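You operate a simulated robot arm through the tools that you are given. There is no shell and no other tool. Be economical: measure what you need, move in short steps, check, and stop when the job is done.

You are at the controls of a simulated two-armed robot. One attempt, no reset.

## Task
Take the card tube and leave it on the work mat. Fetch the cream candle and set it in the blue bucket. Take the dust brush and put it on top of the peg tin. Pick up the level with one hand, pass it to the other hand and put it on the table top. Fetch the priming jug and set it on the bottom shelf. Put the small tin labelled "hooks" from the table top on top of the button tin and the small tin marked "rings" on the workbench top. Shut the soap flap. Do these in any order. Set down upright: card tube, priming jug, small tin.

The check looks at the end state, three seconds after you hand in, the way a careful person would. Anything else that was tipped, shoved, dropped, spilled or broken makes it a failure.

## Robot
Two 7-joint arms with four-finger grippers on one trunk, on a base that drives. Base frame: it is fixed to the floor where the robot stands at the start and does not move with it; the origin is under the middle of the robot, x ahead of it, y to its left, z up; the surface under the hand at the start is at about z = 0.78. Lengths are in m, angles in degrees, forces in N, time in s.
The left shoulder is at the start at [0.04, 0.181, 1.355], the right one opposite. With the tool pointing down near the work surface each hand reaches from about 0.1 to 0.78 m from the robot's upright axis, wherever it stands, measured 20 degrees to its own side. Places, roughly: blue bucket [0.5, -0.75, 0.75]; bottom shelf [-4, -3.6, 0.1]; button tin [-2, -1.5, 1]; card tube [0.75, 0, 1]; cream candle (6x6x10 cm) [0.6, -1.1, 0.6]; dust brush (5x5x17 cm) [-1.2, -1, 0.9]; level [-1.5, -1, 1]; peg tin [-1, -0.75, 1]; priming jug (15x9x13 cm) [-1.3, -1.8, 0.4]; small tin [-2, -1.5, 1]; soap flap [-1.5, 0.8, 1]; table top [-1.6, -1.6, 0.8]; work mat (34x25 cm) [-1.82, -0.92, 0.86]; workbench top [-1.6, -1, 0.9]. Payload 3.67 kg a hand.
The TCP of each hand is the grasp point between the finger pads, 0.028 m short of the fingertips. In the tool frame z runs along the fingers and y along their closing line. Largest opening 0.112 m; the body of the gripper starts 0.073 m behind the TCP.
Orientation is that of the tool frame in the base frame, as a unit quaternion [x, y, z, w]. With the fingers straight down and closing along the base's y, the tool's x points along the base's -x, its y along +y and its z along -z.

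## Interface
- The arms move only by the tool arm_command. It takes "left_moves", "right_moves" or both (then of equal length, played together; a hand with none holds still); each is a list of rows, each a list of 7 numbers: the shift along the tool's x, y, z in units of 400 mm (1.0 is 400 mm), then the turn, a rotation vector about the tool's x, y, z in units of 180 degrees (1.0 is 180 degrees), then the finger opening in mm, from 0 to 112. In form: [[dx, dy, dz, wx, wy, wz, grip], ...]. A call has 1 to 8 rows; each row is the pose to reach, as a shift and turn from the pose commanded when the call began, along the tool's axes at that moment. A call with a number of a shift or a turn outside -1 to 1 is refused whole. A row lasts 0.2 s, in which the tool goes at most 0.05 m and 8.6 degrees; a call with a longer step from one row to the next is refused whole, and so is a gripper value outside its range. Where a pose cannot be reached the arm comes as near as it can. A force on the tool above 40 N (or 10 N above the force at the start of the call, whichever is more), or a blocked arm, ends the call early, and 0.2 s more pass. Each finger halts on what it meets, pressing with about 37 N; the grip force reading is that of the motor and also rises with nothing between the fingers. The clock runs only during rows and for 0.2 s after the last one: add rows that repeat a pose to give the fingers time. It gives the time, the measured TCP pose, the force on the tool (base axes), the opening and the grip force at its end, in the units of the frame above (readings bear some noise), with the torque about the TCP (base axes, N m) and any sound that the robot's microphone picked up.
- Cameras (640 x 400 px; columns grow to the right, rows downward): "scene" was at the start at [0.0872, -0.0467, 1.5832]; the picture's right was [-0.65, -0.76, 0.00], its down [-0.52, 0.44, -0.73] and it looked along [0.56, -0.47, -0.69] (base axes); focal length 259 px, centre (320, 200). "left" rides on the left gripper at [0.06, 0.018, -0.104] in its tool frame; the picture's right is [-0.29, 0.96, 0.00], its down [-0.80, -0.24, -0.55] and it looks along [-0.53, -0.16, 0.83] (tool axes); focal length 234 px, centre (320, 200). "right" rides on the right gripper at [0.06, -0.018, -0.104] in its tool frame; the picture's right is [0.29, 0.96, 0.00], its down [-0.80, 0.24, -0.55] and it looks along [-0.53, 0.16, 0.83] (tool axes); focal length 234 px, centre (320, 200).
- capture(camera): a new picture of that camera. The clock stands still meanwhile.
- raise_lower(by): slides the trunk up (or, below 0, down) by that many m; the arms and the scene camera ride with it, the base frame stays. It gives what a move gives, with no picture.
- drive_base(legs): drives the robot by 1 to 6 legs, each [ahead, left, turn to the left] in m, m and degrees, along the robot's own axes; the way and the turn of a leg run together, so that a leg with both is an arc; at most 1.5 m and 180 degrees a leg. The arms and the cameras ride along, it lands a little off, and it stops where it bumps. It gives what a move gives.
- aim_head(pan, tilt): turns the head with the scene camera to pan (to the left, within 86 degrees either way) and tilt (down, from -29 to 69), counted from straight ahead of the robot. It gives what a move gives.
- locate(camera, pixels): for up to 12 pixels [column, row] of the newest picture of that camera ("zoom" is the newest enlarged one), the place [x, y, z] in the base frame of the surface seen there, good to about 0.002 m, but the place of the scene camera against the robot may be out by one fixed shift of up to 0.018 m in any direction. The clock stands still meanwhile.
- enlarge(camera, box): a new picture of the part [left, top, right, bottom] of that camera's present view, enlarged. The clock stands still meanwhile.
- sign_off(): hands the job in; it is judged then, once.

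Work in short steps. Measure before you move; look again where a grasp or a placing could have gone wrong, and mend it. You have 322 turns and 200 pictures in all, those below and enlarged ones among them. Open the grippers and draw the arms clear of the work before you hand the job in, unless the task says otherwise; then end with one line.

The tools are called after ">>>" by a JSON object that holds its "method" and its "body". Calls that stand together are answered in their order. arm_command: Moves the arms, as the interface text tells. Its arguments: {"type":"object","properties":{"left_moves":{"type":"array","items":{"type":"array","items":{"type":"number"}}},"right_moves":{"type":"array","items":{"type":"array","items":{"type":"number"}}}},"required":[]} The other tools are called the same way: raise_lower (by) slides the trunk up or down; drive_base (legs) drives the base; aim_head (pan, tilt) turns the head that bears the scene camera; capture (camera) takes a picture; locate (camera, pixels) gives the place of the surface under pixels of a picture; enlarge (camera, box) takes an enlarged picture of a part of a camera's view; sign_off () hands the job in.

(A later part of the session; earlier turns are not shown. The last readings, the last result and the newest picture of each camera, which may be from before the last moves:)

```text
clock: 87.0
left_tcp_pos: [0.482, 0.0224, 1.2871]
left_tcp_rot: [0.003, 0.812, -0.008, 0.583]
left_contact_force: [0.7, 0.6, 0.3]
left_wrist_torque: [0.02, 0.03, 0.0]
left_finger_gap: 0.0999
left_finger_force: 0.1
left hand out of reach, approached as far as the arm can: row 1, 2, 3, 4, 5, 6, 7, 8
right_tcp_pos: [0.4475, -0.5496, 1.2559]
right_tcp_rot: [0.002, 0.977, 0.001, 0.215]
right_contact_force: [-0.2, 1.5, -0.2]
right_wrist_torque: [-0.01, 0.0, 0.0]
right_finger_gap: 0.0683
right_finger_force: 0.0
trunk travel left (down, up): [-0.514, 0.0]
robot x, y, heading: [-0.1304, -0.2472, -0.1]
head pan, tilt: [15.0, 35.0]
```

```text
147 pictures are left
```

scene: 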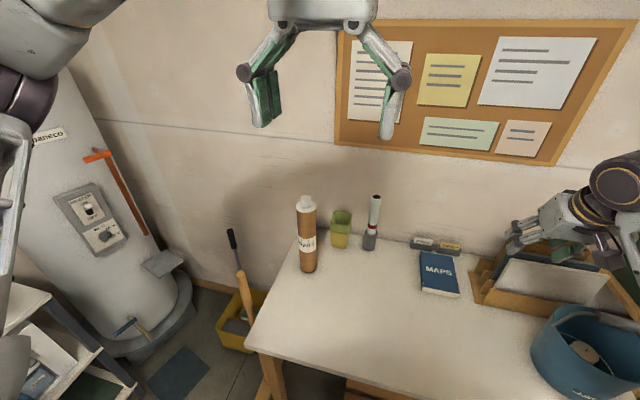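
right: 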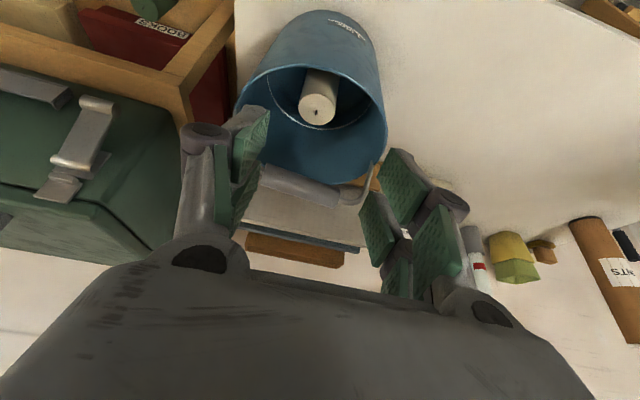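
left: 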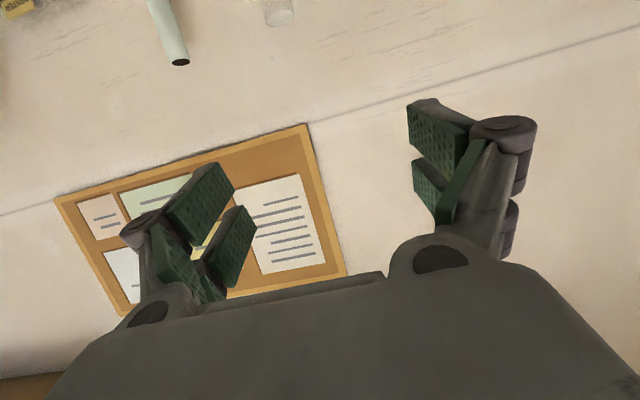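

The horizontal pose is hard for the left arm here. A 45° downward pitch also straddles the tube, so I go to that: pre-grasp (0.561,0.003,1.10).

>>> {"method": "arm_command", "body": {"left_moves": [[0.02, -0.01, 0.02, 0, 0.037, 0, 100], [0.1, -0.02, 0.08, 0, 0.074, 0, 100], [0.19, -0.03, 0.15, 0, 0.11, 0, 100], [0.28, -0.04, 0.24, 0, 0.147, 0, 100], [0.3825, -0.0485, 0.3375, 0, 0.147, 0, 100], [0.3825, -0.0485, 0.3375, 0, 0.147, 0, 100]]}}

>>> {"method": "capture", "body": {"camera": "left"}}

```text
refused: row 4 steps farther than a row can; nothing moved
```

```text
146 pictures are left
```

left: 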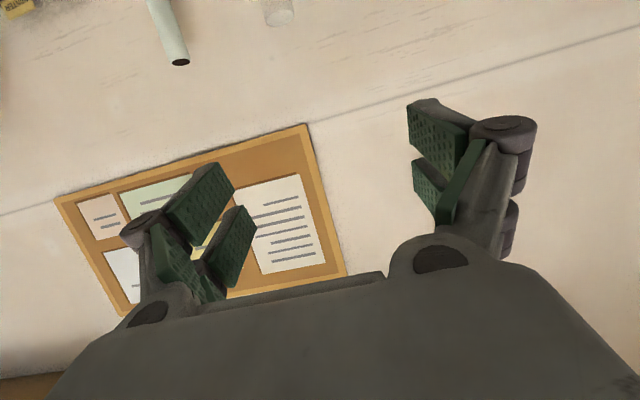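

Row step slightly too long; I re-space the rows.

>>> {"method": "arm_command", "body": {"left_moves": [[0.06, -0.01, 0.05, 0, 0.03, 0, 100], [0.12, -0.02, 0.1, 0, 0.06, 0, 100], [0.18, -0.03, 0.16, 0, 0.09, 0, 100], [0.25, -0.035, 0.22, 0, 0.12, 0, 100], [0.32, -0.04, 0.28, 0, 0.147, 0, 100], [0.3825, -0.0485, 0.3375, 0, 0.147, 0, 100], [0.3825, -0.0485, 0.3375, 0, 0.147, 0, 100]]}}

>>> {"method": "capture", "body": {"camera": "left"}}

```text
clock: 88.6
left_tcp_pos: [0.5629, 0.0015, 1.1002]
left_tcp_rot: [0.0, 0.92, 0.0, 0.393]
left_contact_force: [-0.3, 0.5, -0.4]
left_wrist_torque: [0.0, 0.04, -0.05]
left_finger_gap: 0.1
left_finger_force: 0.1
right_tcp_pos: [0.4472, -0.5497, 1.256]
right_tcp_rot: [0.003, 0.977, 0.0, 0.215]
right_contact_force: [-0.5, -0.4, 0.2]
right_wrist_torque: [0.02, 0.0, -0.04]
right_finger_gap: 0.068
right_finger_force: 0.0
trunk travel left (down, up): [-0.514, 0.0]
robot x, y, heading: [-0.1273, -0.2491, -0.1]
head pan, tilt: [15.0, 35.0]
```

```text
145 pictures are left
```

left: 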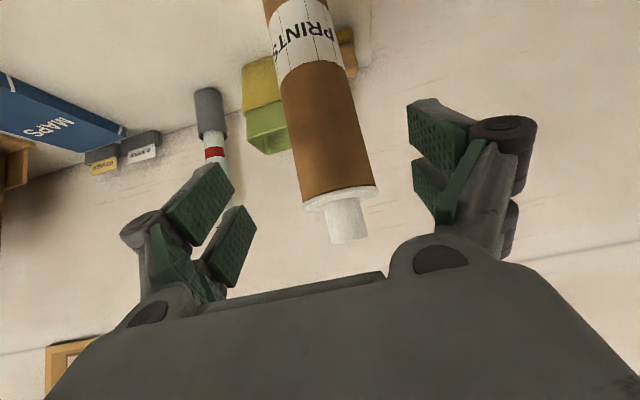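

The tube is centred between the open fingers. I check its surface position.

>>> {"method": "locate", "body": {"camera": "left", "pixels": [[287, 120], [325, 120], [358, 120], [300, 180], [335, 175], [365, 170], [305, 206], [378, 188]]}}

```text
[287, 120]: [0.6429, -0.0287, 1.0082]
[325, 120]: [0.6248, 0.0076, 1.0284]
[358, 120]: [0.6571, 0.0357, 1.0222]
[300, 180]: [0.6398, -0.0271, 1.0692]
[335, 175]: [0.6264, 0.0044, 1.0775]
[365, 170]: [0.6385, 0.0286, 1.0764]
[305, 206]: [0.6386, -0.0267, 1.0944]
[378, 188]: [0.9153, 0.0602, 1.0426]
```

Axis ≈(0.658,0.003), radius ≈0.034. I advance 0.13 m and close.

>>> {"method": "arm_command", "body": {"left_moves": [[0, 0.003, 0.08, 0, 0, 0, 100], [0, 0.003, 0.16, 0, 0, 0, 100], [0, 0.003, 0.24, 0, 0, 0, 100], [0, 0.003, 0.325, 0, 0, 0, 100], [0, 0.003, 0.325, 0, 0, 0, 75], [0, 0.003, 0.325, 0, 0, 0, 55], [0, 0.003, 0.325, 0, 0, 0, 55], [0, 0.003, 0.325, 0, 0, 0, 55]]}}

>>> {"method": "capture", "body": {"camera": "left"}}

```text
clock: 90.4
left_tcp_pos: [0.6576, 0.0015, 1.009]
left_tcp_rot: [0.0, 0.92, -0.001, 0.392]
left_contact_force: [-0.4, -0.4, -0.7]
left_wrist_torque: [0.04, 0.19, -0.01]
left_finger_gap: 0.0709
left_finger_force: 36.8
right_tcp_pos: [0.4476, -0.5488, 1.2563]
right_tcp_rot: [0.003, 0.977, 0.0, 0.214]
right_contact_force: [0.5, -0.6, -0.3]
right_wrist_torque: [0.0, 0.0, -0.01]
right_finger_gap: 0.068
right_finger_force: 0.0
trunk travel left (down, up): [-0.514, 0.0]
robot x, y, heading: [-0.1276, -0.248, -0.2]
head pan, tilt: [15.0, 35.0]
```

```text
144 pictures are left
```

left: 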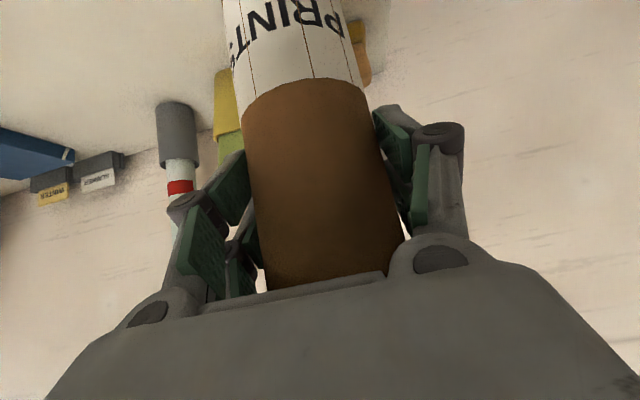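

Gripped (71 mm). I lift 5 cm, check, then draw it back.

>>> {"method": "arm_command", "body": {"left_moves": [[-0.045, 0, -0.043, 0, 0, 0, 50], [-0.09, 0, -0.086, 0, 0, 0, 50], [-0.15, 0, -0.14, 0, 0, 0, 50], [-0.2, 0, -0.19, 0, 0, 0, 50]]}}

>>> {"method": "capture", "body": {"camera": "scene"}}

```text
clock: 91.4
left_tcp_pos: [0.6579, 0.001, 1.1186]
left_tcp_rot: [0.0, 0.92, 0.0, 0.392]
left_contact_force: [-0.2, -0.2, -4.0]
left_wrist_torque: [0.02, 0.01, 0.03]
left_finger_gap: 0.0706
left_finger_force: 36.9
right_tcp_pos: [0.4468, -0.5504, 1.2562]
right_tcp_rot: [0.002, 0.977, 0.001, 0.214]
right_contact_force: [-0.2, 0.2, -0.6]
right_wrist_torque: [0.02, 0.02, -0.02]
right_finger_gap: 0.0681
right_finger_force: 0.0
trunk travel left (down, up): [-0.514, 0.0]
robot x, y, heading: [-0.1281, -0.2487, -0.0]
head pan, tilt: [15.0, 35.0]
```

```text
143 pictures are left
```

scene: 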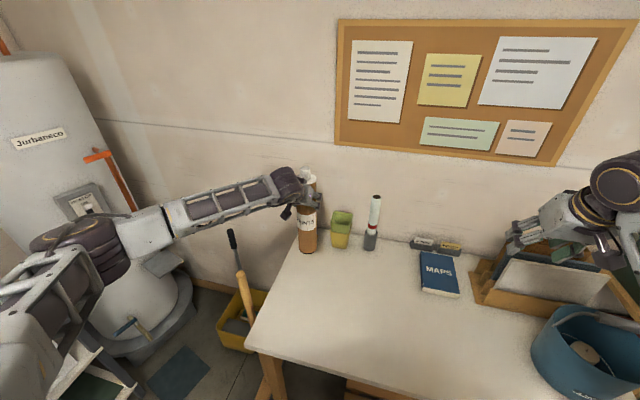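

Tube held upright. I pull the hand in and up, then back the base away from the table to survey the rest.

>>> {"method": "arm_command", "body": {"left_moves": [[0.048, 0, -0.098, 0, 0, 0, 50], [0.096, 0, -0.197, 0, 0, 0, 50], [0.144, 0, -0.295, 0, 0, 0, 50], [0.191, 0, -0.393, 0, 0, 0, 50], [0.239, 0, -0.492, 0, 0, 0, 50], [0.287, 0, -0.59, 0, 0, 0, 50]]}}

>>> {"method": "drive_base", "body": {"legs": [[-0.25, 0, 0]]}}

>>> {"method": "aim_head", "body": {"pan": -86, "tilt": 30}}

>>> {"method": "capture", "body": {"camera": "scene"}}

```text
clock: 92.8
left_tcp_pos: [0.4057, 0.0014, 1.2008]
left_tcp_rot: [0.0, 0.919, 0.0, 0.393]
left_contact_force: [-0.6, -0.5, -3.7]
left_wrist_torque: [0.01, 0.02, 0.02]
left_finger_gap: 0.0707
left_finger_force: 36.9
right_tcp_pos: [0.4452, -0.5498, 1.2568]
right_tcp_rot: [0.002, 0.976, 0.001, 0.216]
right_contact_force: [-0.2, -0.1, 0.2]
right_wrist_torque: [0.01, -0.03, -0.02]
right_finger_gap: 0.0677
right_finger_force: 0.0
trunk travel left (down, up): [-0.514, 0.0]
robot x, y, heading: [-0.1281, -0.2535, -0.2]
head pan, tilt: [15.0, 35.0]
```

```text
clock: 94.6
left_tcp_pos: [0.1598, 0.0032, 1.1985]
left_tcp_rot: [0.0, 0.92, 0.0, 0.392]
left_contact_force: [0.3, 0.4, -5.1]
left_wrist_torque: [0.03, 0.02, 0.01]
left_finger_gap: 0.0705
left_finger_force: 36.7
right_tcp_pos: [0.1999, -0.5487, 1.2555]
right_tcp_rot: [0.001, 0.977, 0.001, 0.214]
right_contact_force: [0.5, 0.2, 0.1]
right_wrist_torque: [-0.01, 0.01, 0.02]
right_finger_gap: 0.0679
right_finger_force: 0.1
trunk travel left (down, up): [-0.514, 0.0]
robot x, y, heading: [-0.3789, -0.2471, -0.3]
head pan, tilt: [15.0, 35.0]
```

```text
clock: 96.4
left_tcp_pos: [0.158, 0.0031, 1.199]
left_tcp_rot: [-0.001, 0.92, 0.0, 0.392]
left_contact_force: [0.0, 0.3, -4.2]
left_wrist_torque: [-0.01, 0.01, 0.0]
left_finger_gap: 0.0706
left_finger_force: 37.1
right_tcp_pos: [0.1985, -0.5479, 1.2559]
right_tcp_rot: [0.002, 0.977, 0.001, 0.214]
right_contact_force: [0.3, 0.4, 0.1]
right_wrist_torque: [0.02, -0.01, -0.01]
right_finger_gap: 0.0679
right_finger_force: 0.1
trunk travel left (down, up): [-0.514, 0.0]
robot x, y, heading: [-0.3771, -0.2521, 0.2]
head pan, tilt: [-85.9, 30.0]
```

```text
142 pictures are left
```

scene: 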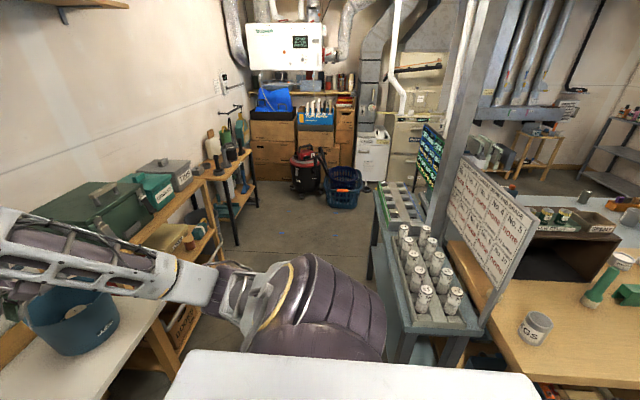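

Peg tin and brush are visible on the workbench at (535,325) and (605,280); a sign board stands on the near side, so I turn left (over the free side), first 90°, and look.

>>> {"method": "drive_base", "body": {"legs": [[0, 0, 90]]}}

>>> {"method": "aim_head", "body": {"pan": 60, "tilt": 30}}

>>> {"method": "capture", "body": {"camera": "scene"}}

```text
clock: 101.0
left_tcp_pos: [-0.6271, 0.2885, 1.1998]
left_tcp_rot: [-0.648, 0.652, 0.276, 0.279]
left_contact_force: [0.4, 0.5, -3.9]
left_wrist_torque: [0.0, 0.0, -0.02]
left_finger_gap: 0.0703
left_finger_force: 37.2
right_tcp_pos: [-0.0755, 0.3239, 1.2559]
right_tcp_rot: [-0.687, 0.695, 0.152, 0.151]
right_contact_force: [0.1, -0.1, -0.2]
right_wrist_torque: [0.0, 0.0, 0.03]
right_finger_gap: 0.0683
right_finger_force: 0.1
trunk travel left (down, up): [-0.514, 0.0]
robot x, y, heading: [-0.3787, -0.2482, 89.3]
head pan, tilt: [-85.9, 30.0]
```

```text
clock: 103.3
left_tcp_pos: [-0.6273, 0.2885, 1.1988]
left_tcp_rot: [-0.648, 0.652, 0.276, 0.279]
left_contact_force: [0.0, 0.6, -4.5]
left_wrist_torque: [0.0, 0.0, -0.01]
left_finger_gap: 0.0704
left_finger_force: 37.7
right_tcp_pos: [-0.0759, 0.3258, 1.2563]
right_tcp_rot: [-0.688, 0.694, 0.153, 0.151]
right_contact_force: [0.5, -0.1, -0.3]
right_wrist_torque: [0.0, 0.0, -0.02]
right_finger_gap: 0.068
right_finger_force: 0.0
trunk travel left (down, up): [-0.514, 0.0]
robot x, y, heading: [-0.3776, -0.2491, 89.6]
head pan, tilt: [60.0, 30.0]
```

```text
141 pictures are left
```

scene: 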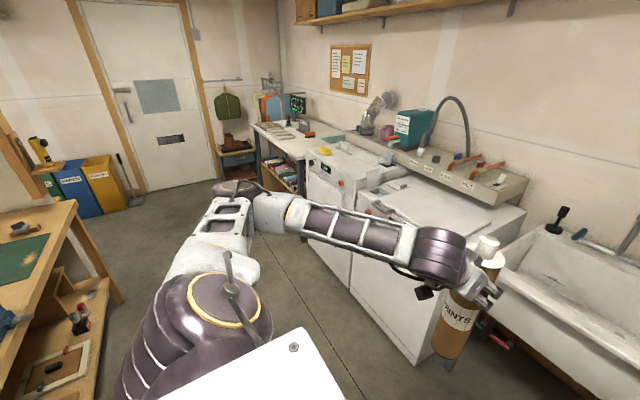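

I measure machine fronts, bench edge and floor clearances in this view.

>>> {"method": "locate", "body": {"camera": "scene", "pixels": [[415, 360], [300, 235], [350, 170], [500, 265], [75, 205], [60, 230], [40, 240], [325, 152], [395, 225], [20, 270], [110, 300], [340, 330]]}}

```text
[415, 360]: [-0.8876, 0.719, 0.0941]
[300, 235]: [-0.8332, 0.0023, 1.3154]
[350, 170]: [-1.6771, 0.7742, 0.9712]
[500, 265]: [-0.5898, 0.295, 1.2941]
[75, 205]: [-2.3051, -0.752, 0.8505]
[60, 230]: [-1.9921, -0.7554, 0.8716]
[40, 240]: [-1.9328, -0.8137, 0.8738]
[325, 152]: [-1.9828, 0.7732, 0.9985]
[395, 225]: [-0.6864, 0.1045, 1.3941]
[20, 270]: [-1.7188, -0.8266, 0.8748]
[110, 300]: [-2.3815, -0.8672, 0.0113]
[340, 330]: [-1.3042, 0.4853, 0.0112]
```

Aisle is y -0.74…0.72. I centre in it, turn to face -x and drive along toward the work mat.

>>> {"method": "drive_base", "body": {"legs": [[0.18, 0, 0], [0, 0, 90]]}}

>>> {"method": "aim_head", "body": {"pan": 35, "tilt": 30}}

>>> {"method": "capture", "body": {"camera": "scene"}}

```text
clock: 109.1
left_tcp_pos: [-0.9101, -0.3269, 1.1995]
left_tcp_rot: [0.92, 0.006, -0.392, 0.001]
left_contact_force: [0.5, 0.1, -3.9]
left_wrist_torque: [0.03, -0.03, 0.01]
left_finger_gap: 0.0708
left_finger_force: 36.9
right_tcp_pos: [-0.9566, 0.223, 1.255]
right_tcp_rot: [0.977, 0.004, -0.215, 0.002]
right_contact_force: [0.2, -0.3, 0.3]
right_wrist_torque: [-0.01, 0.0, -0.01]
right_finger_gap: 0.068
right_finger_force: 0.1
trunk travel left (down, up): [-0.514, 0.0]
robot x, y, heading: [-0.3735, -0.0678, -179.7]
head pan, tilt: [60.0, 30.0]
```

```text
clock: 110.0
left_tcp_pos: [-0.9102, -0.3277, 1.1986]
left_tcp_rot: [0.92, 0.006, -0.393, 0.002]
left_contact_force: [0.4, -0.9, -4.1]
left_wrist_torque: [0.0, -0.02, 0.02]
left_finger_gap: 0.0705
left_finger_force: 36.9
right_tcp_pos: [-0.9572, 0.2238, 1.2555]
right_tcp_rot: [0.977, 0.005, -0.215, 0.002]
right_contact_force: [0.0, 0.3, 0.0]
right_wrist_torque: [0.0, -0.02, 0.01]
right_finger_gap: 0.0681
right_finger_force: 0.1
trunk travel left (down, up): [-0.514, 0.0]
robot x, y, heading: [-0.3774, -0.0684, -179.4]
head pan, tilt: [35.0, 30.0]
```

```text
140 pictures are left
```

scene: 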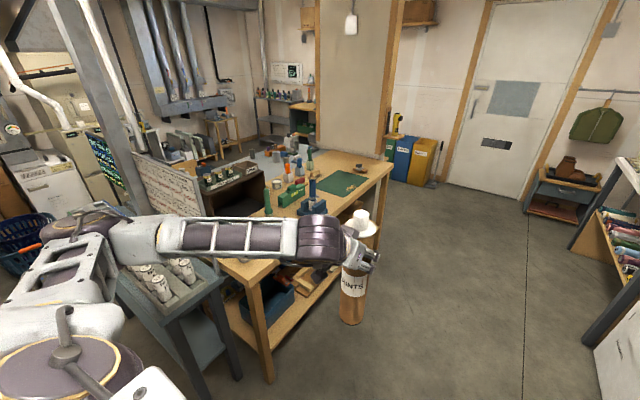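

Clear aisle ahead. I drive ahead 1.5 m in the aisle, then turn to face the bench.

>>> {"method": "drive_base", "body": {"legs": [[1.5, 0, 0], [0.1, 0.0, 0], [0, 0, 90]]}}

>>> {"method": "aim_head", "body": {"pan": 10, "tilt": 38}}

>>> {"method": "capture", "body": {"camera": "scene"}}

```text
clock: 122.6
left_tcp_pos: [-1.7089, -0.6158, 1.1993]
left_tcp_rot: [0.647, 0.653, -0.277, 0.279]
left_contact_force: [0.5, -0.2, -4.1]
left_wrist_torque: [0.0, 0.0, 0.04]
left_finger_gap: 0.0705
left_finger_force: 37.4
right_tcp_pos: [-2.2603, -0.6602, 1.2556]
right_tcp_rot: [0.689, 0.692, -0.151, 0.153]
right_contact_force: [-0.3, -0.9, -0.7]
right_wrist_torque: [-0.01, 0.02, -0.02]
right_finger_gap: 0.068
right_finger_force: 0.1
trunk travel left (down, up): [-0.514, 0.0]
robot x, y, heading: [-1.9667, -0.0789, -89.6]
head pan, tilt: [35.0, 30.0]
```

```text
clock: 123.5
left_tcp_pos: [-1.7085, -0.6154, 1.1993]
left_tcp_rot: [0.648, 0.653, -0.277, 0.279]
left_contact_force: [-0.6, 0.5, -4.5]
left_wrist_torque: [-0.02, -0.01, -0.05]
left_finger_gap: 0.0705
left_finger_force: 37.0
right_tcp_pos: [-2.2589, -0.6589, 1.2561]
right_tcp_rot: [0.69, 0.691, -0.151, 0.152]
right_contact_force: [-0.1, 0.0, -0.7]
right_wrist_torque: [0.01, -0.01, 0.0]
right_finger_gap: 0.068
right_finger_force: 0.0
trunk travel left (down, up): [-0.514, 0.0]
robot x, y, heading: [-1.9674, -0.0795, -89.9]
head pan, tilt: [10.0, 38.0]
```

```text
139 pictures are left
```

scene: 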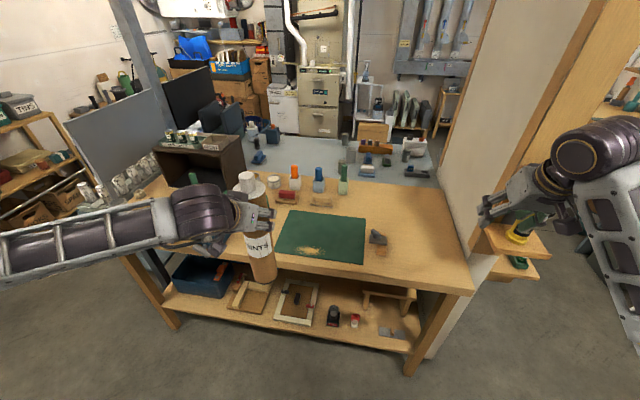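

The green work mat is at (322,237). I measure its corners and nearby items.

>>> {"method": "locate", "body": {"camera": "scene", "pixels": [[290, 212], [364, 220], [364, 262], [280, 250], [322, 235], [378, 240], [310, 250], [460, 290], [500, 240], [320, 225], [340, 240], [300, 240]]}}

>>> {"method": "enlarge", "body": {"camera": "scene", "box": [230, 150, 420, 280]}}

>>> {"method": "capture", "body": {"camera": "left"}}

```text
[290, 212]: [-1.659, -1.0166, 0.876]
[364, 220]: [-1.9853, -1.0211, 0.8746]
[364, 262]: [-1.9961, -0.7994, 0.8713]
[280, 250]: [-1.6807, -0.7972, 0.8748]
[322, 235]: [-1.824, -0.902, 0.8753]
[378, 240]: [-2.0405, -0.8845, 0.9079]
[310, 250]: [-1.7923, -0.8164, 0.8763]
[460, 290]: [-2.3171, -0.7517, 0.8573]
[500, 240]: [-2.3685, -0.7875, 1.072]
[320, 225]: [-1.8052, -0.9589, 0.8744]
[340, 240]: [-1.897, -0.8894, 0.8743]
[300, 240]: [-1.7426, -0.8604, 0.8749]
```

```text
3.08 times, centred on (325, 215) of scene
```

zoom: 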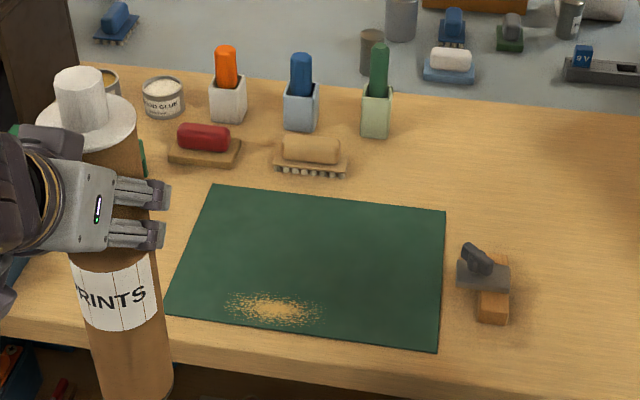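

```text
137 pictures are left
```

left: 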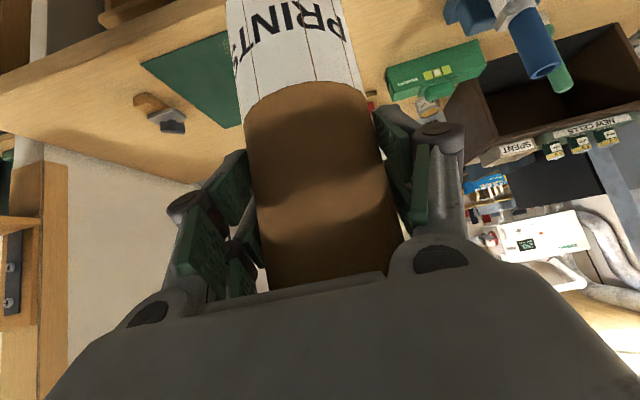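

Mat centre ≈(-1.826,-0.908), z≈0.865. I tuck the right hand back from the pillar, then shift the base right 0.1 and ahead 0.12.

>>> {"method": "arm_command", "body": {"right_moves": [[0.08, 0.05, -0.06, 0, 0, 0, 68], [0.16, 0.1, -0.12, 0, 0, 0, 68], [0.24, 0.15, -0.19, 0, 0, 0, 68], [0.32, 0.2, -0.26, 0, 0, 0, 68], [0.4, 0.25, -0.32, 0, 0, 0, 68]]}}

>>> {"method": "drive_base", "body": {"legs": [[0.12, -0.1, 0]]}}

>>> {"method": "arm_command", "body": {"left_moves": [[-0.035, -0.01, 0.1, 0, 0, 0, 50], [-0.07, -0.02, 0.2, 0, 0, 0, 50], [-0.105, -0.03, 0.3, 0, 0, 0, 50], [-0.14, -0.04, 0.4, 0, 0, 0, 50], [-0.175, -0.05, 0.508, 0, 0, 0, 50], [-0.175, -0.05, 0.508, 0, 0, 0, 50]]}}

>>> {"method": "capture", "body": {"camera": "scene"}}

```text
clock: 124.7
left_tcp_pos: [-1.7071, -0.6159, 1.1983]
left_tcp_rot: [0.648, 0.653, -0.277, 0.278]
left_contact_force: [0.8, -0.5, -4.1]
left_wrist_torque: [0.0, 0.02, -0.01]
left_finger_gap: 0.0704
left_finger_force: 36.5
right_tcp_pos: [-2.1549, -0.479, 1.3144]
right_tcp_rot: [0.689, 0.693, -0.15, 0.152]
right_contact_force: [1.0, 0.3, 0.6]
right_wrist_torque: [-0.01, 0.01, -0.02]
right_finger_gap: 0.0679
right_finger_force: 0.1
right hand out of reach, approached as far as the arm can: row 5
trunk travel left (down, up): [-0.514, 0.0]
robot x, y, heading: [-1.9649, -0.0803, -89.7]
head pan, tilt: [10.0, 38.0]
```

```text
clock: 126.1
left_tcp_pos: [-1.8041, -0.7323, 1.1994]
left_tcp_rot: [0.647, 0.653, -0.278, 0.278]
left_contact_force: [0.8, 0.1, -5.4]
left_wrist_torque: [0.01, 0.0, -0.01]
left_finger_gap: 0.0702
left_finger_force: 37.0
right_tcp_pos: [-2.2518, -0.5965, 1.3156]
right_tcp_rot: [0.689, 0.692, -0.152, 0.153]
right_contact_force: [0.1, 0.3, -0.4]
right_wrist_torque: [-0.02, 0.04, -0.01]
right_finger_gap: 0.0679
right_finger_force: 0.0
trunk travel left (down, up): [-0.514, 0.0]
robot x, y, heading: [-2.0628, -0.1989, -89.9]
head pan, tilt: [10.0, 38.0]
```

```text
clock: 127.5
left_tcp_pos: [-1.8255, -0.9302, 1.1086]
left_tcp_rot: [0.648, 0.653, -0.277, 0.278]
left_contact_force: [-0.5, 0.0, -3.3]
left_wrist_torque: [0.0, -0.01, -0.01]
left_finger_gap: 0.0704
left_finger_force: 36.9
right_tcp_pos: [-2.2551, -0.5978, 1.3144]
right_tcp_rot: [0.689, 0.692, -0.15, 0.152]
right_contact_force: [-0.3, 0.3, 0.3]
right_wrist_torque: [-0.02, 0.0, 0.0]
right_finger_gap: 0.0679
right_finger_force: 0.0
trunk travel left (down, up): [-0.514, 0.0]
robot x, y, heading: [-2.0616, -0.2008, -89.7]
head pan, tilt: [10.0, 38.0]
```

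```text
136 pictures are left
```

scene: 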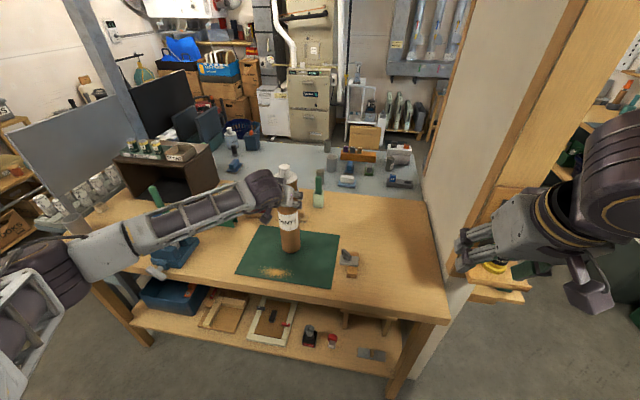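

Tube hangs above the mat at (290,240). I lower 10 mm, then in 2–3 mm steps until contact.

>>> {"method": "arm_command", "body": {"left_moves": [[0.01, 0, 0.0095, 0, 0, 0, 50], [0.018, 0, 0.0173, 0, 0, 0, 50], [0.018, 0, 0.0173, 0, 0, 0, 50]]}}

>>> {"method": "arm_command", "body": {"left_moves": [[0.0054, 0, 0.0052, 0, 0, 0, 50], [0.0054, 0, 0.0052, 0, 0, 0, 50]]}}

>>> {"method": "arm_command", "body": {"left_moves": [[0.0054, 0, 0.0052, 0, 0, 0, 50], [0.0054, 0, 0.0052, 0, 0, 0, 50]]}}

```text
clock: 128.3
left_tcp_pos: [-1.8253, -0.9298, 1.0982]
left_tcp_rot: [0.648, 0.653, -0.276, 0.278]
left_contact_force: [1.0, -0.4, -4.1]
left_wrist_torque: [-0.03, -0.01, -0.01]
left_finger_gap: 0.0708
left_finger_force: 37.0
right_tcp_pos: [-2.2553, -0.5984, 1.3149]
right_tcp_rot: [0.69, 0.692, -0.151, 0.151]
right_contact_force: [0.3, 0.0, -0.5]
right_wrist_torque: [0.05, 0.0, 0.02]
right_finger_gap: 0.068
right_finger_force: 0.0
trunk travel left (down, up): [-0.514, 0.0]
robot x, y, heading: [-2.0612, -0.1973, -89.7]
head pan, tilt: [10.0, 38.0]
```

```text
clock: 128.9
left_tcp_pos: [-1.8233, -0.9292, 1.0964]
left_tcp_rot: [0.647, 0.654, -0.276, 0.278]
left_contact_force: [-0.3, 0.3, -4.5]
left_wrist_torque: [0.02, -0.03, -0.03]
left_finger_gap: 0.0702
left_finger_force: 36.7
right_tcp_pos: [-2.2546, -0.599, 1.3141]
right_tcp_rot: [0.689, 0.692, -0.15, 0.152]
right_contact_force: [1.0, -0.5, 0.0]
right_wrist_torque: [0.0, 0.0, -0.04]
right_finger_gap: 0.0678
right_finger_force: 0.0
trunk travel left (down, up): [-0.514, 0.0]
robot x, y, heading: [-2.063, -0.1977, -89.9]
head pan, tilt: [10.0, 38.0]
```

```text
clock: 129.5
left_tcp_pos: [-1.8249, -0.9295, 1.0935]
left_tcp_rot: [0.647, 0.653, -0.277, 0.279]
left_contact_force: [-0.1, 0.0, -5.7]
left_wrist_torque: [-0.01, -0.04, 0.0]
left_finger_gap: 0.0706
left_finger_force: 37.6
right_tcp_pos: [-2.2544, -0.5994, 1.3155]
right_tcp_rot: [0.689, 0.692, -0.15, 0.152]
right_contact_force: [0.4, 0.0, 0.0]
right_wrist_torque: [0.0, -0.01, 0.03]
right_finger_gap: 0.0681
right_finger_force: 0.1
trunk travel left (down, up): [-0.514, 0.0]
robot x, y, heading: [-2.0625, -0.1983, -89.9]
head pan, tilt: [10.0, 38.0]
```

>>> {"method": "arm_command", "body": {"left_moves": [[0.0054, 0, 0.0052, 0, 0, 0, 50], [0.0072, 0, 0.0069, 0, 0, 0, 50]]}}

>>> {"method": "arm_command", "body": {"left_moves": [[0.0036, 0, 0.0035, 0, 0, 0, 50], [0.0054, 0, 0.0052, 0, 0, 0, 50]]}}

```text
clock: 130.1
left_tcp_pos: [-1.8243, -0.9283, 1.0926]
left_tcp_rot: [0.648, 0.652, -0.278, 0.279]
left_contact_force: [2.6, 3.9, 11.5]
left_wrist_torque: [0.91, 0.03, -0.1]
left_finger_gap: 0.0705
left_finger_force: 36.7
right_tcp_pos: [-2.255, -0.5971, 1.3158]
right_tcp_rot: [0.689, 0.692, -0.151, 0.153]
right_contact_force: [0.8, 0.7, 0.4]
right_wrist_torque: [-0.01, 0.01, -0.02]
right_finger_gap: 0.0682
right_finger_force: 0.1
trunk travel left (down, up): [-0.514, 0.0]
robot x, y, heading: [-2.0626, -0.1961, -89.7]
head pan, tilt: [10.0, 38.0]
```

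```text
clock: 130.7
left_tcp_pos: [-1.825, -0.9287, 1.0919]
left_tcp_rot: [0.647, 0.652, -0.28, 0.281]
left_contact_force: [5.4, 1.0, 27.9]
left_wrist_torque: [0.18, -0.15, -0.04]
left_finger_gap: 0.0705
left_finger_force: 36.8
right_tcp_pos: [-2.2548, -0.5951, 1.3164]
right_tcp_rot: [0.689, 0.692, -0.151, 0.154]
right_contact_force: [0.0, -0.2, 0.0]
right_wrist_torque: [0.01, 0.03, -0.03]
right_finger_gap: 0.0682
right_finger_force: 0.1
trunk travel left (down, up): [-0.514, 0.0]
robot x, y, heading: [-2.0618, -0.2018, -89.7]
head pan, tilt: [10.0, 38.0]
```

Firm contact (28 N). I ease 2 mm up, open wide and retreat along the fingers.

>>> {"method": "arm_command", "body": {"left_moves": [[-0.004, 0, -0.004, 0, 0, 0, 50], [-0.004, 0, -0.004, 0, 0, 0, 80], [-0.004, 0, -0.004, 0, 0, 0, 100], [-0.004, 0, -0.004, 0, 0, 0, 100], [-0.004, 0, -0.08, 0, 0, 0, 100], [-0.004, 0, -0.18, 0, 0, 0, 100], [-0.004, 0, -0.3, 0, 0, 0, 100], [-0.004, 0, -0.42, 0, 0, 0, 100]]}}

>>> {"method": "capture", "body": {"camera": "scene"}}

```text
clock: 132.5
left_tcp_pos: [-1.8266, -0.8056, 1.2044]
left_tcp_rot: [0.648, 0.653, -0.276, 0.279]
left_contact_force: [1.2, 1.0, 0.8]
left_wrist_torque: [0.02, 0.02, 0.01]
left_finger_gap: 0.1002
left_finger_force: 0.1
right_tcp_pos: [-2.2551, -0.5963, 1.3146]
right_tcp_rot: [0.689, 0.692, -0.151, 0.152]
right_contact_force: [0.6, 0.6, -0.2]
right_wrist_torque: [0.0, -0.01, 0.01]
right_finger_gap: 0.0678
right_finger_force: 0.1
trunk travel left (down, up): [-0.514, 0.0]
robot x, y, heading: [-2.0649, -0.1985, -89.5]
head pan, tilt: [10.0, 38.0]
```

```text
135 pictures are left
```

scene: 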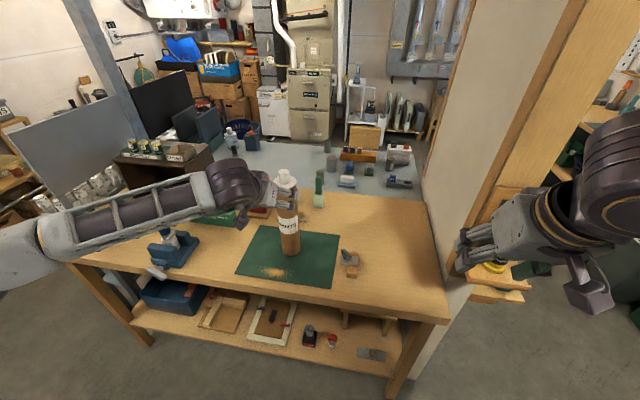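

The tube stands upright on the mat. Now I back off and move east (robot's left) along the bench to view the brush, peg tin and level.

>>> {"method": "drive_base", "body": {"legs": [[-0.15, 0, 0], [0, 0.75, 0]]}}

>>> {"method": "capture", "body": {"camera": "scene"}}

```text
clock: 137.6
left_tcp_pos: [-1.0805, -0.6529, 1.2051]
left_tcp_rot: [0.647, 0.654, -0.275, 0.279]
left_contact_force: [0.1, 0.0, 0.2]
left_wrist_torque: [0.01, 0.03, 0.0]
left_finger_gap: 0.0999
left_finger_force: 0.1
right_tcp_pos: [-1.5086, -0.4436, 1.3155]
right_tcp_rot: [0.69, 0.692, -0.15, 0.152]
right_contact_force: [1.0, -0.4, -0.4]
right_wrist_torque: [0.0, 0.01, 0.0]
right_finger_gap: 0.0678
right_finger_force: 0.1
trunk travel left (down, up): [-0.514, 0.0]
robot x, y, heading: [-1.3171, -0.0486, -89.8]
head pan, tilt: [10.0, 38.0]
```

```text
134 pictures are left
```

scene: 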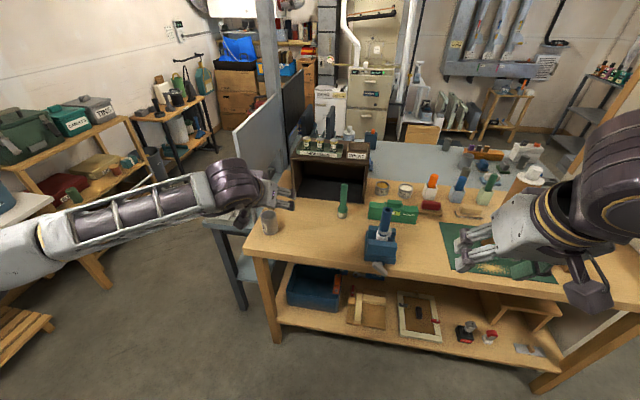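

>>> {"method": "enlarge", "body": {"camera": "scene", "box": [230, 110, 470, 290]}}

>>> {"method": "locate", "body": {"camera": "scene", "pixels": [[269, 216], [269, 232], [344, 190], [343, 212], [393, 212], [372, 206], [415, 215], [380, 215], [380, 245], [330, 150], [365, 185], [295, 195]]}}

```text
2.22 times, centred on (350, 200) of scene
```

zoom: 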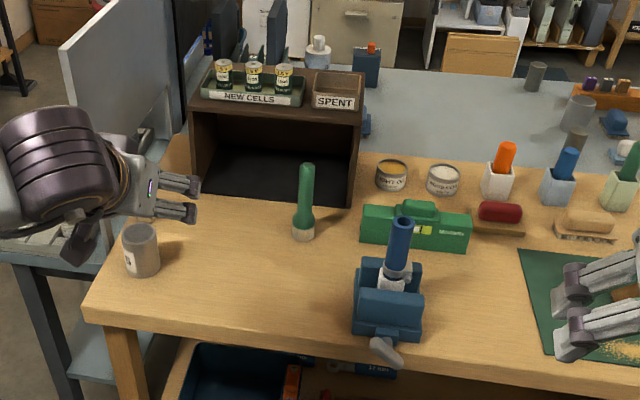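

```text
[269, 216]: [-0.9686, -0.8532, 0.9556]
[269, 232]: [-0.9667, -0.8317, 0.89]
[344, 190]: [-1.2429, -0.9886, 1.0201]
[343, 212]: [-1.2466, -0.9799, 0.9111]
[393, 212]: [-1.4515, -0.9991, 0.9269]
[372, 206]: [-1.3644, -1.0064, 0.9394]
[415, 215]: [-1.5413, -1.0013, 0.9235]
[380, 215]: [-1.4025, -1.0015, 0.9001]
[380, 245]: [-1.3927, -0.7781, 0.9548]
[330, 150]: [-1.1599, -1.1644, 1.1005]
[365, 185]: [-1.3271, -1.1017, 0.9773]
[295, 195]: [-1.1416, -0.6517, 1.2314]
```

The brush stands at (-1.247,-0.98), peg tin at (-0.968,-0.845), green level at (-1.45,-1.0). I zoom on the tin, brush and level.

>>> {"method": "enlarge", "body": {"camera": "scene", "box": [255, 195, 305, 245]}}

>>> {"method": "enlarge", "body": {"camera": "scene", "box": [325, 175, 425, 235]}}

```text
8.00 times, centred on (280, 220) of scene
```

zoom: 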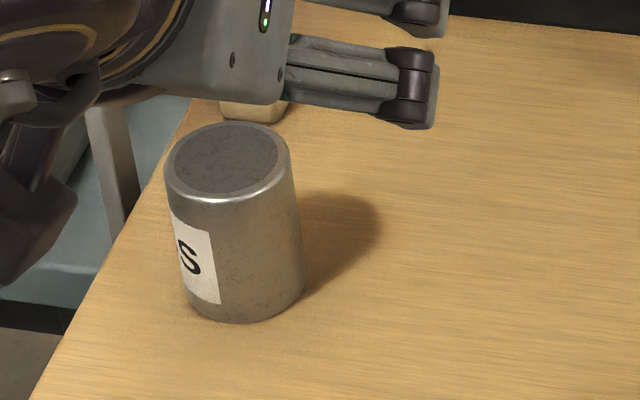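

```text
6.40 times, centred on (375, 205) of scene
```

zoom: 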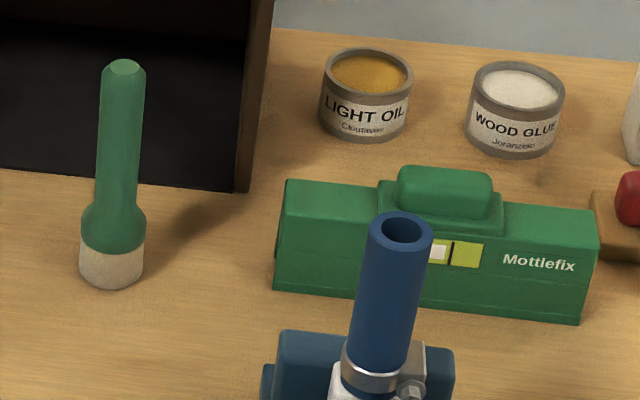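

I turn the left hand vertical, shifting it toward the brush, then drive ahead 0.28 m and check with its camera.

>>> {"method": "arm_command", "body": {"left_moves": [[-0.01, -0.06, -0.01, 0, 0.043, 0, 90], [-0.02, -0.12, -0.02, 0, 0.086, 0, 90], [-0.03, -0.18, -0.03, 0, 0.129, 0, 90], [-0.04, -0.25, -0.04, 0, 0.172, 0, 90], [-0.05, -0.31, -0.05, 0, 0.215, 0, 90], [-0.054, -0.375, -0.052, 0, 0.2567, 0, 90]]}}

>>> {"method": "drive_base", "body": {"legs": [[0.28, 0, 0]]}}

>>> {"method": "capture", "body": {"camera": "left"}}

```text
clock: 139.0
left_tcp_pos: [-1.2304, -0.6559, 1.2339]
left_tcp_rot: [0.705, 0.71, 0.001, -0.001]
left_contact_force: [0.5, 0.5, 0.7]
left_wrist_torque: [0.0, 0.01, 0.05]
left_finger_gap: 0.09
left_finger_force: 0.1
right_tcp_pos: [-1.5091, -0.4448, 1.315]
right_tcp_rot: [0.69, 0.692, -0.149, 0.152]
right_contact_force: [-0.5, -0.1, 0.2]
right_wrist_torque: [0.04, -0.01, 0.02]
right_finger_gap: 0.0679
right_finger_force: 0.0
trunk travel left (down, up): [-0.514, 0.0]
robot x, y, heading: [-1.3162, -0.0459, -89.8]
head pan, tilt: [10.0, 38.0]
```

```text
clock: 141.0
left_tcp_pos: [-1.2272, -0.9329, 1.2369]
left_tcp_rot: [0.704, 0.71, -0.001, 0.0]
left_contact_force: [0.4, 0.3, 0.0]
left_wrist_torque: [-0.06, 0.0, -0.03]
left_finger_gap: 0.09
left_finger_force: 0.0
right_tcp_pos: [-1.5066, -0.7208, 1.3159]
right_tcp_rot: [0.689, 0.692, -0.151, 0.152]
right_contact_force: [0.2, 0.4, -0.1]
right_wrist_torque: [0.02, 0.02, 0.01]
right_finger_gap: 0.0679
right_finger_force: 0.0
trunk travel left (down, up): [-0.514, 0.0]
robot x, y, heading: [-1.3153, -0.3247, -89.8]
head pan, tilt: [10.0, 38.0]
```

```text
130 pictures are left
```

left: 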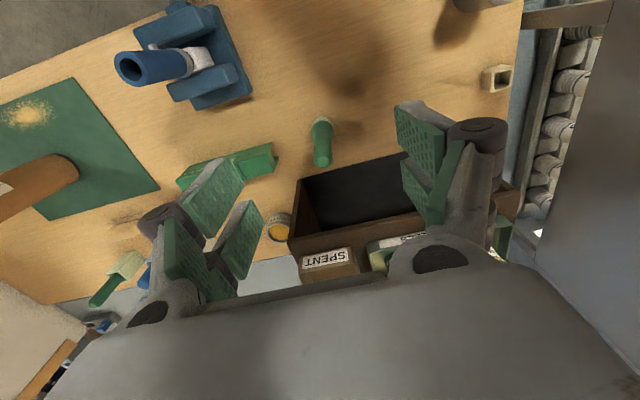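

>>> {"method": "locate", "body": {"camera": "left", "pixels": [[322, 120], [322, 140], [323, 160], [312, 125], [332, 125], [300, 215], [360, 185], [345, 255], [250, 160], [265, 160], [200, 185], [498, 78]]}}

>>> {"method": "enlarge", "body": {"camera": "left", "box": [270, 100, 370, 200]}}

```text
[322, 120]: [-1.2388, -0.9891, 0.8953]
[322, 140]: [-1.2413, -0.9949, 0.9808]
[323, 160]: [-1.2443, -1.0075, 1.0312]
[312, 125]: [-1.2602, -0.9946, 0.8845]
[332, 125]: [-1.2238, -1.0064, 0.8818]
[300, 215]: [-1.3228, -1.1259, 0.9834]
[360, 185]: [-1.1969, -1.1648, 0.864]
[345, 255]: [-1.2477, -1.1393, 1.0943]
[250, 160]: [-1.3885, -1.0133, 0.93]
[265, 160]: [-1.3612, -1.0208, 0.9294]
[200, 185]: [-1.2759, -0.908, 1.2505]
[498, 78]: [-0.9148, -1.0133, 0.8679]
```

```text
4.00 times, centred on (320, 150) of left
```

zoom: 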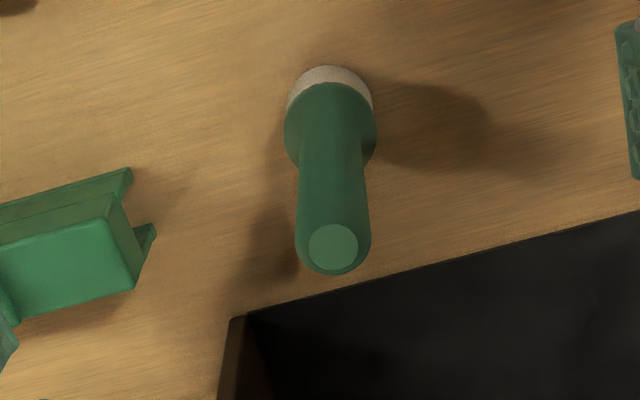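

Brush axis ≈(-1.243,-1.007), top z 1.032. I go over it and straight down to TCP z 0.985.

>>> {"method": "arm_command", "body": {"left_moves": [[-0.092, -0.02, 0, 0, 0, 0, 80], [-0.185, -0.04, 0.03, 0, 0, 0, 80], [-0.185, -0.04, 0.13, 0, 0, 0, 80], [-0.185, -0.04, 0.23, 0, 0, 0, 80], [-0.185, -0.04, 0.33, 0, 0, 0, 80], [-0.185, -0.04, 0.43, 0, 0, 0, 80], [-0.185, -0.04, 0.53, 0, 0, 0, 80], [-0.185, -0.04, 0.63, 0, 0, 0, 80]]}}

>>> {"method": "capture", "body": {"camera": "left"}}

```text
clock: 142.8
left_tcp_pos: [-1.2429, -1.0085, 0.9812]
left_tcp_rot: [0.704, 0.71, 0.0, 0.0]
left_contact_force: [-1.8, -1.0, 0.6]
left_wrist_torque: [0.01, -0.02, -0.02]
left_finger_gap: 0.0796
left_finger_force: 0.1
right_tcp_pos: [-1.5076, -0.7226, 1.3143]
right_tcp_rot: [0.689, 0.692, -0.15, 0.153]
right_contact_force: [-1.0, 0.3, 0.4]
right_wrist_torque: [0.03, -0.02, 0.02]
right_finger_gap: 0.0683
right_finger_force: 0.0
trunk travel left (down, up): [-0.514, 0.0]
robot x, y, heading: [-1.3144, -0.3233, -89.5]
head pan, tilt: [10.0, 38.0]
```

```text
128 pictures are left
```

left: 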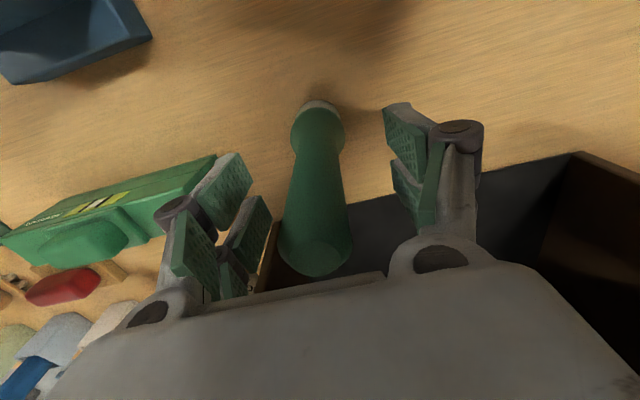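

Handle is between the fingers. I close and lift 0.2 m.

>>> {"method": "arm_command", "body": {"left_moves": [[0, 0, 0, 0, 0, 0, 50], [0, 0, 0, 0, 0, 0, 15], [0, 0, 0, 0, 0, 0, 15], [0, 0, 0, 0, 0, 0, 15], [0, 0, -0.1, 0, 0, 0, 15], [0, 0, -0.22, 0, 0, 0, 15], [0, 0, -0.34, 0, 0, 0, 15], [0, 0, -0.46, 0, 0, 0, 15]]}}

>>> {"method": "aim_head", "body": {"pan": 30, "tilt": 45}}

>>> {"method": "capture", "body": {"camera": "scene"}}

```text
clock: 144.6
left_tcp_pos: [-1.2427, -1.0062, 1.1673]
left_tcp_rot: [0.705, 0.71, 0.0, 0.001]
left_contact_force: [0.4, -0.1, -0.8]
left_wrist_torque: [0.0, -0.02, -0.01]
left_finger_gap: 0.0245
left_finger_force: 36.8
right_tcp_pos: [-1.5057, -0.7223, 1.3166]
right_tcp_rot: [0.689, 0.692, -0.151, 0.154]
right_contact_force: [-0.7, -0.2, -0.2]
right_wrist_torque: [0.0, 0.01, 0.0]
right_finger_gap: 0.0679
right_finger_force: 0.0
trunk travel left (down, up): [-0.514, 0.0]
robot x, y, heading: [-1.3177, -0.3269, -89.8]
head pan, tilt: [10.0, 38.0]
```

```text
clock: 145.4
left_tcp_pos: [-1.2437, -1.0075, 1.1668]
left_tcp_rot: [0.704, 0.71, 0.0, 0.0]
left_contact_force: [-1.1, 0.6, -0.4]
left_wrist_torque: [-0.01, 0.02, 0.01]
left_finger_gap: 0.0245
left_finger_force: 36.5
right_tcp_pos: [-1.5068, -0.7227, 1.3152]
right_tcp_rot: [0.689, 0.692, -0.15, 0.152]
right_contact_force: [-0.5, 0.0, 0.0]
right_wrist_torque: [0.01, 0.01, 0.01]
right_finger_gap: 0.068
right_finger_force: 0.0
trunk travel left (down, up): [-0.514, 0.0]
robot x, y, heading: [-1.3148, -0.3267, -89.5]
head pan, tilt: [30.0, 45.0]
```

```text
127 pictures are left
```

scene: 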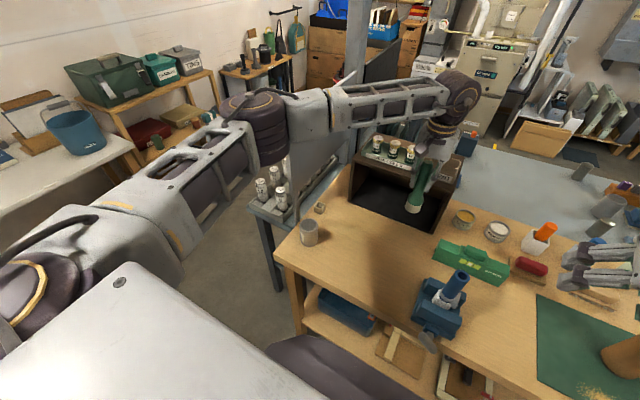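

Brush held. I measure the peg tin's top at (309,228).

>>> {"method": "enlarge", "body": {"camera": "scene", "box": [285, 205, 335, 255]}}

```text
8.00 times, centred on (310, 230) of scene
```

zoom: 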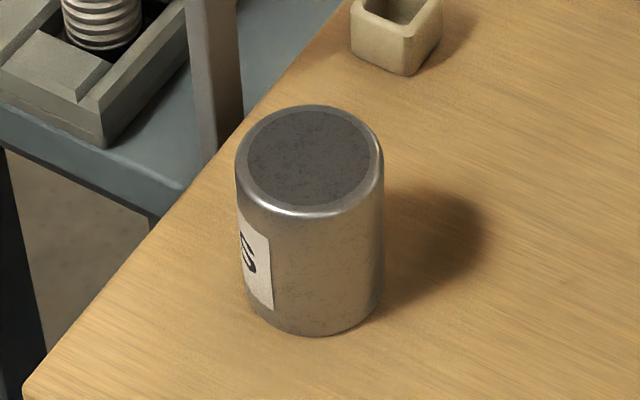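

>>> {"method": "locate", "body": {"camera": "zoom", "pixels": [[308, 155], [240, 155], [378, 155], [310, 110], [310, 205], [255, 180], [365, 180], [310, 270], [420, 250]]}}

```text
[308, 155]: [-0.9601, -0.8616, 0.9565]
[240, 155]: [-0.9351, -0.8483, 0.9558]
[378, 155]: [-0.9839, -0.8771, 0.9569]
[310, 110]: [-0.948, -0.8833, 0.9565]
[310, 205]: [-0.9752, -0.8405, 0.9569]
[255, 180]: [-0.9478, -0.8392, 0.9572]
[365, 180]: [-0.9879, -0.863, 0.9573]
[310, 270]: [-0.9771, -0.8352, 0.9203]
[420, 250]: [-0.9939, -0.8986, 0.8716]
```

Tin top centre ≈(-0.963,-0.864), z≈0.948, diameter ≈6 cm. I bring the brush back from the box and toward the tin so that the left camera can see it.

>>> {"method": "arm_command", "body": {"left_moves": [[0.11, 0, -0.02, 0, 0, 0, 15], [0.22, 0, -0.05, 0, 0, 0, 15], [0.32, 0.06, -0.05, 0, 0, 0, 15], [0.42, 0.12, -0.05, 0, 0, 0, 15], [0.5, 0.2, -0.05, 0, 0, 0, 15], [0.58, 0.28, -0.05, 0, 0, 0, 15], [0.65, 0.36, -0.05, 0, 0, 0, 15], [0.7, 0.45, -0.05, 0, 0, 0, 15]]}}

>>> {"method": "arm_command", "body": {"left_moves": [[0, 0.11, 0, 0, 0, 0, 15], [0, 0.22, 0, 0, 0, 0, 15], [0, 0.25, 0, 0, 0, 0, 15]]}}

>>> {"method": "capture", "body": {"camera": "left"}}

```text
clock: 147.2
left_tcp_pos: [-1.0629, -0.7249, 1.1855]
left_tcp_rot: [0.705, 0.71, -0.002, 0.0]
left_contact_force: [0.7, 0.1, -0.3]
left_wrist_torque: [-0.01, -0.01, -0.01]
left_finger_gap: 0.0244
left_finger_force: 37.0
right_tcp_pos: [-1.5045, -0.7205, 1.3161]
right_tcp_rot: [0.688, 0.693, -0.151, 0.153]
right_contact_force: [0.8, 1.1, -1.1]
right_wrist_torque: [-0.01, 0.04, -0.01]
right_finger_gap: 0.0679
right_finger_force: 0.1
trunk travel left (down, up): [-0.514, 0.0]
robot x, y, heading: [-1.3144, -0.3253, -89.6]
head pan, tilt: [30.0, 45.0]
```

```text
clock: 148.1
left_tcp_pos: [-0.966, -0.7273, 1.1877]
left_tcp_rot: [0.704, 0.71, -0.001, 0.0]
left_contact_force: [0.4, -0.1, -0.4]
left_wrist_torque: [-0.01, -0.01, 0.02]
left_finger_gap: 0.0243
left_finger_force: 36.5
right_tcp_pos: [-1.5061, -0.7233, 1.3146]
right_tcp_rot: [0.689, 0.692, -0.15, 0.154]
right_contact_force: [-0.2, 0.4, -0.4]
right_wrist_torque: [0.0, -0.02, 0.0]
right_finger_gap: 0.068
right_finger_force: 0.1
trunk travel left (down, up): [-0.514, 0.0]
robot x, y, heading: [-1.3148, -0.3231, -89.9]
head pan, tilt: [30.0, 45.0]
```

```text
125 pictures are left
```

left: 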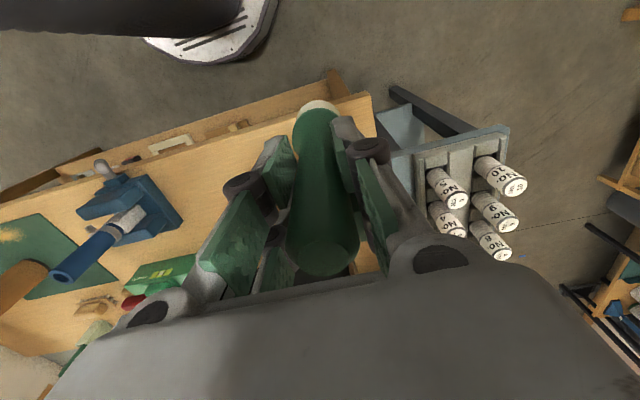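

The tin is hidden behind the brush; I shift 0.13 m in -x to see it to the right of the fingers.

>>> {"method": "arm_command", "body": {"left_moves": [[0, -0.11, 0, 0, 0, 0, 15], [0, -0.22, 0, 0, 0, 0, 15], [0, -0.34, 0, 0, 0, 0, 15], [0, -0.4, 0, 0, 0, 0, 15]]}}

>>> {"method": "capture", "body": {"camera": "left"}}

```text
clock: 149.1
left_tcp_pos: [-1.126, -0.7271, 1.1888]
left_tcp_rot: [0.704, 0.71, 0.0, -0.001]
left_contact_force: [-0.1, -1.0, 0.3]
left_wrist_torque: [0.0, 0.02, -0.01]
left_finger_gap: 0.0246
left_finger_force: 36.6
right_tcp_pos: [-1.5063, -0.7217, 1.3157]
right_tcp_rot: [0.689, 0.693, -0.149, 0.153]
right_contact_force: [-0.6, -0.4, -0.3]
right_wrist_torque: [0.0, 0.0, -0.03]
right_finger_gap: 0.0682
right_finger_force: 0.0
trunk travel left (down, up): [-0.514, 0.0]
robot x, y, heading: [-1.3132, -0.3248, -89.9]
head pan, tilt: [30.0, 45.0]
```

```text
124 pictures are left
```

left: 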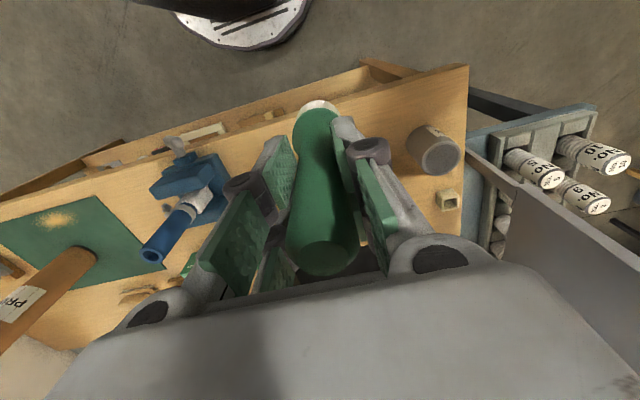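

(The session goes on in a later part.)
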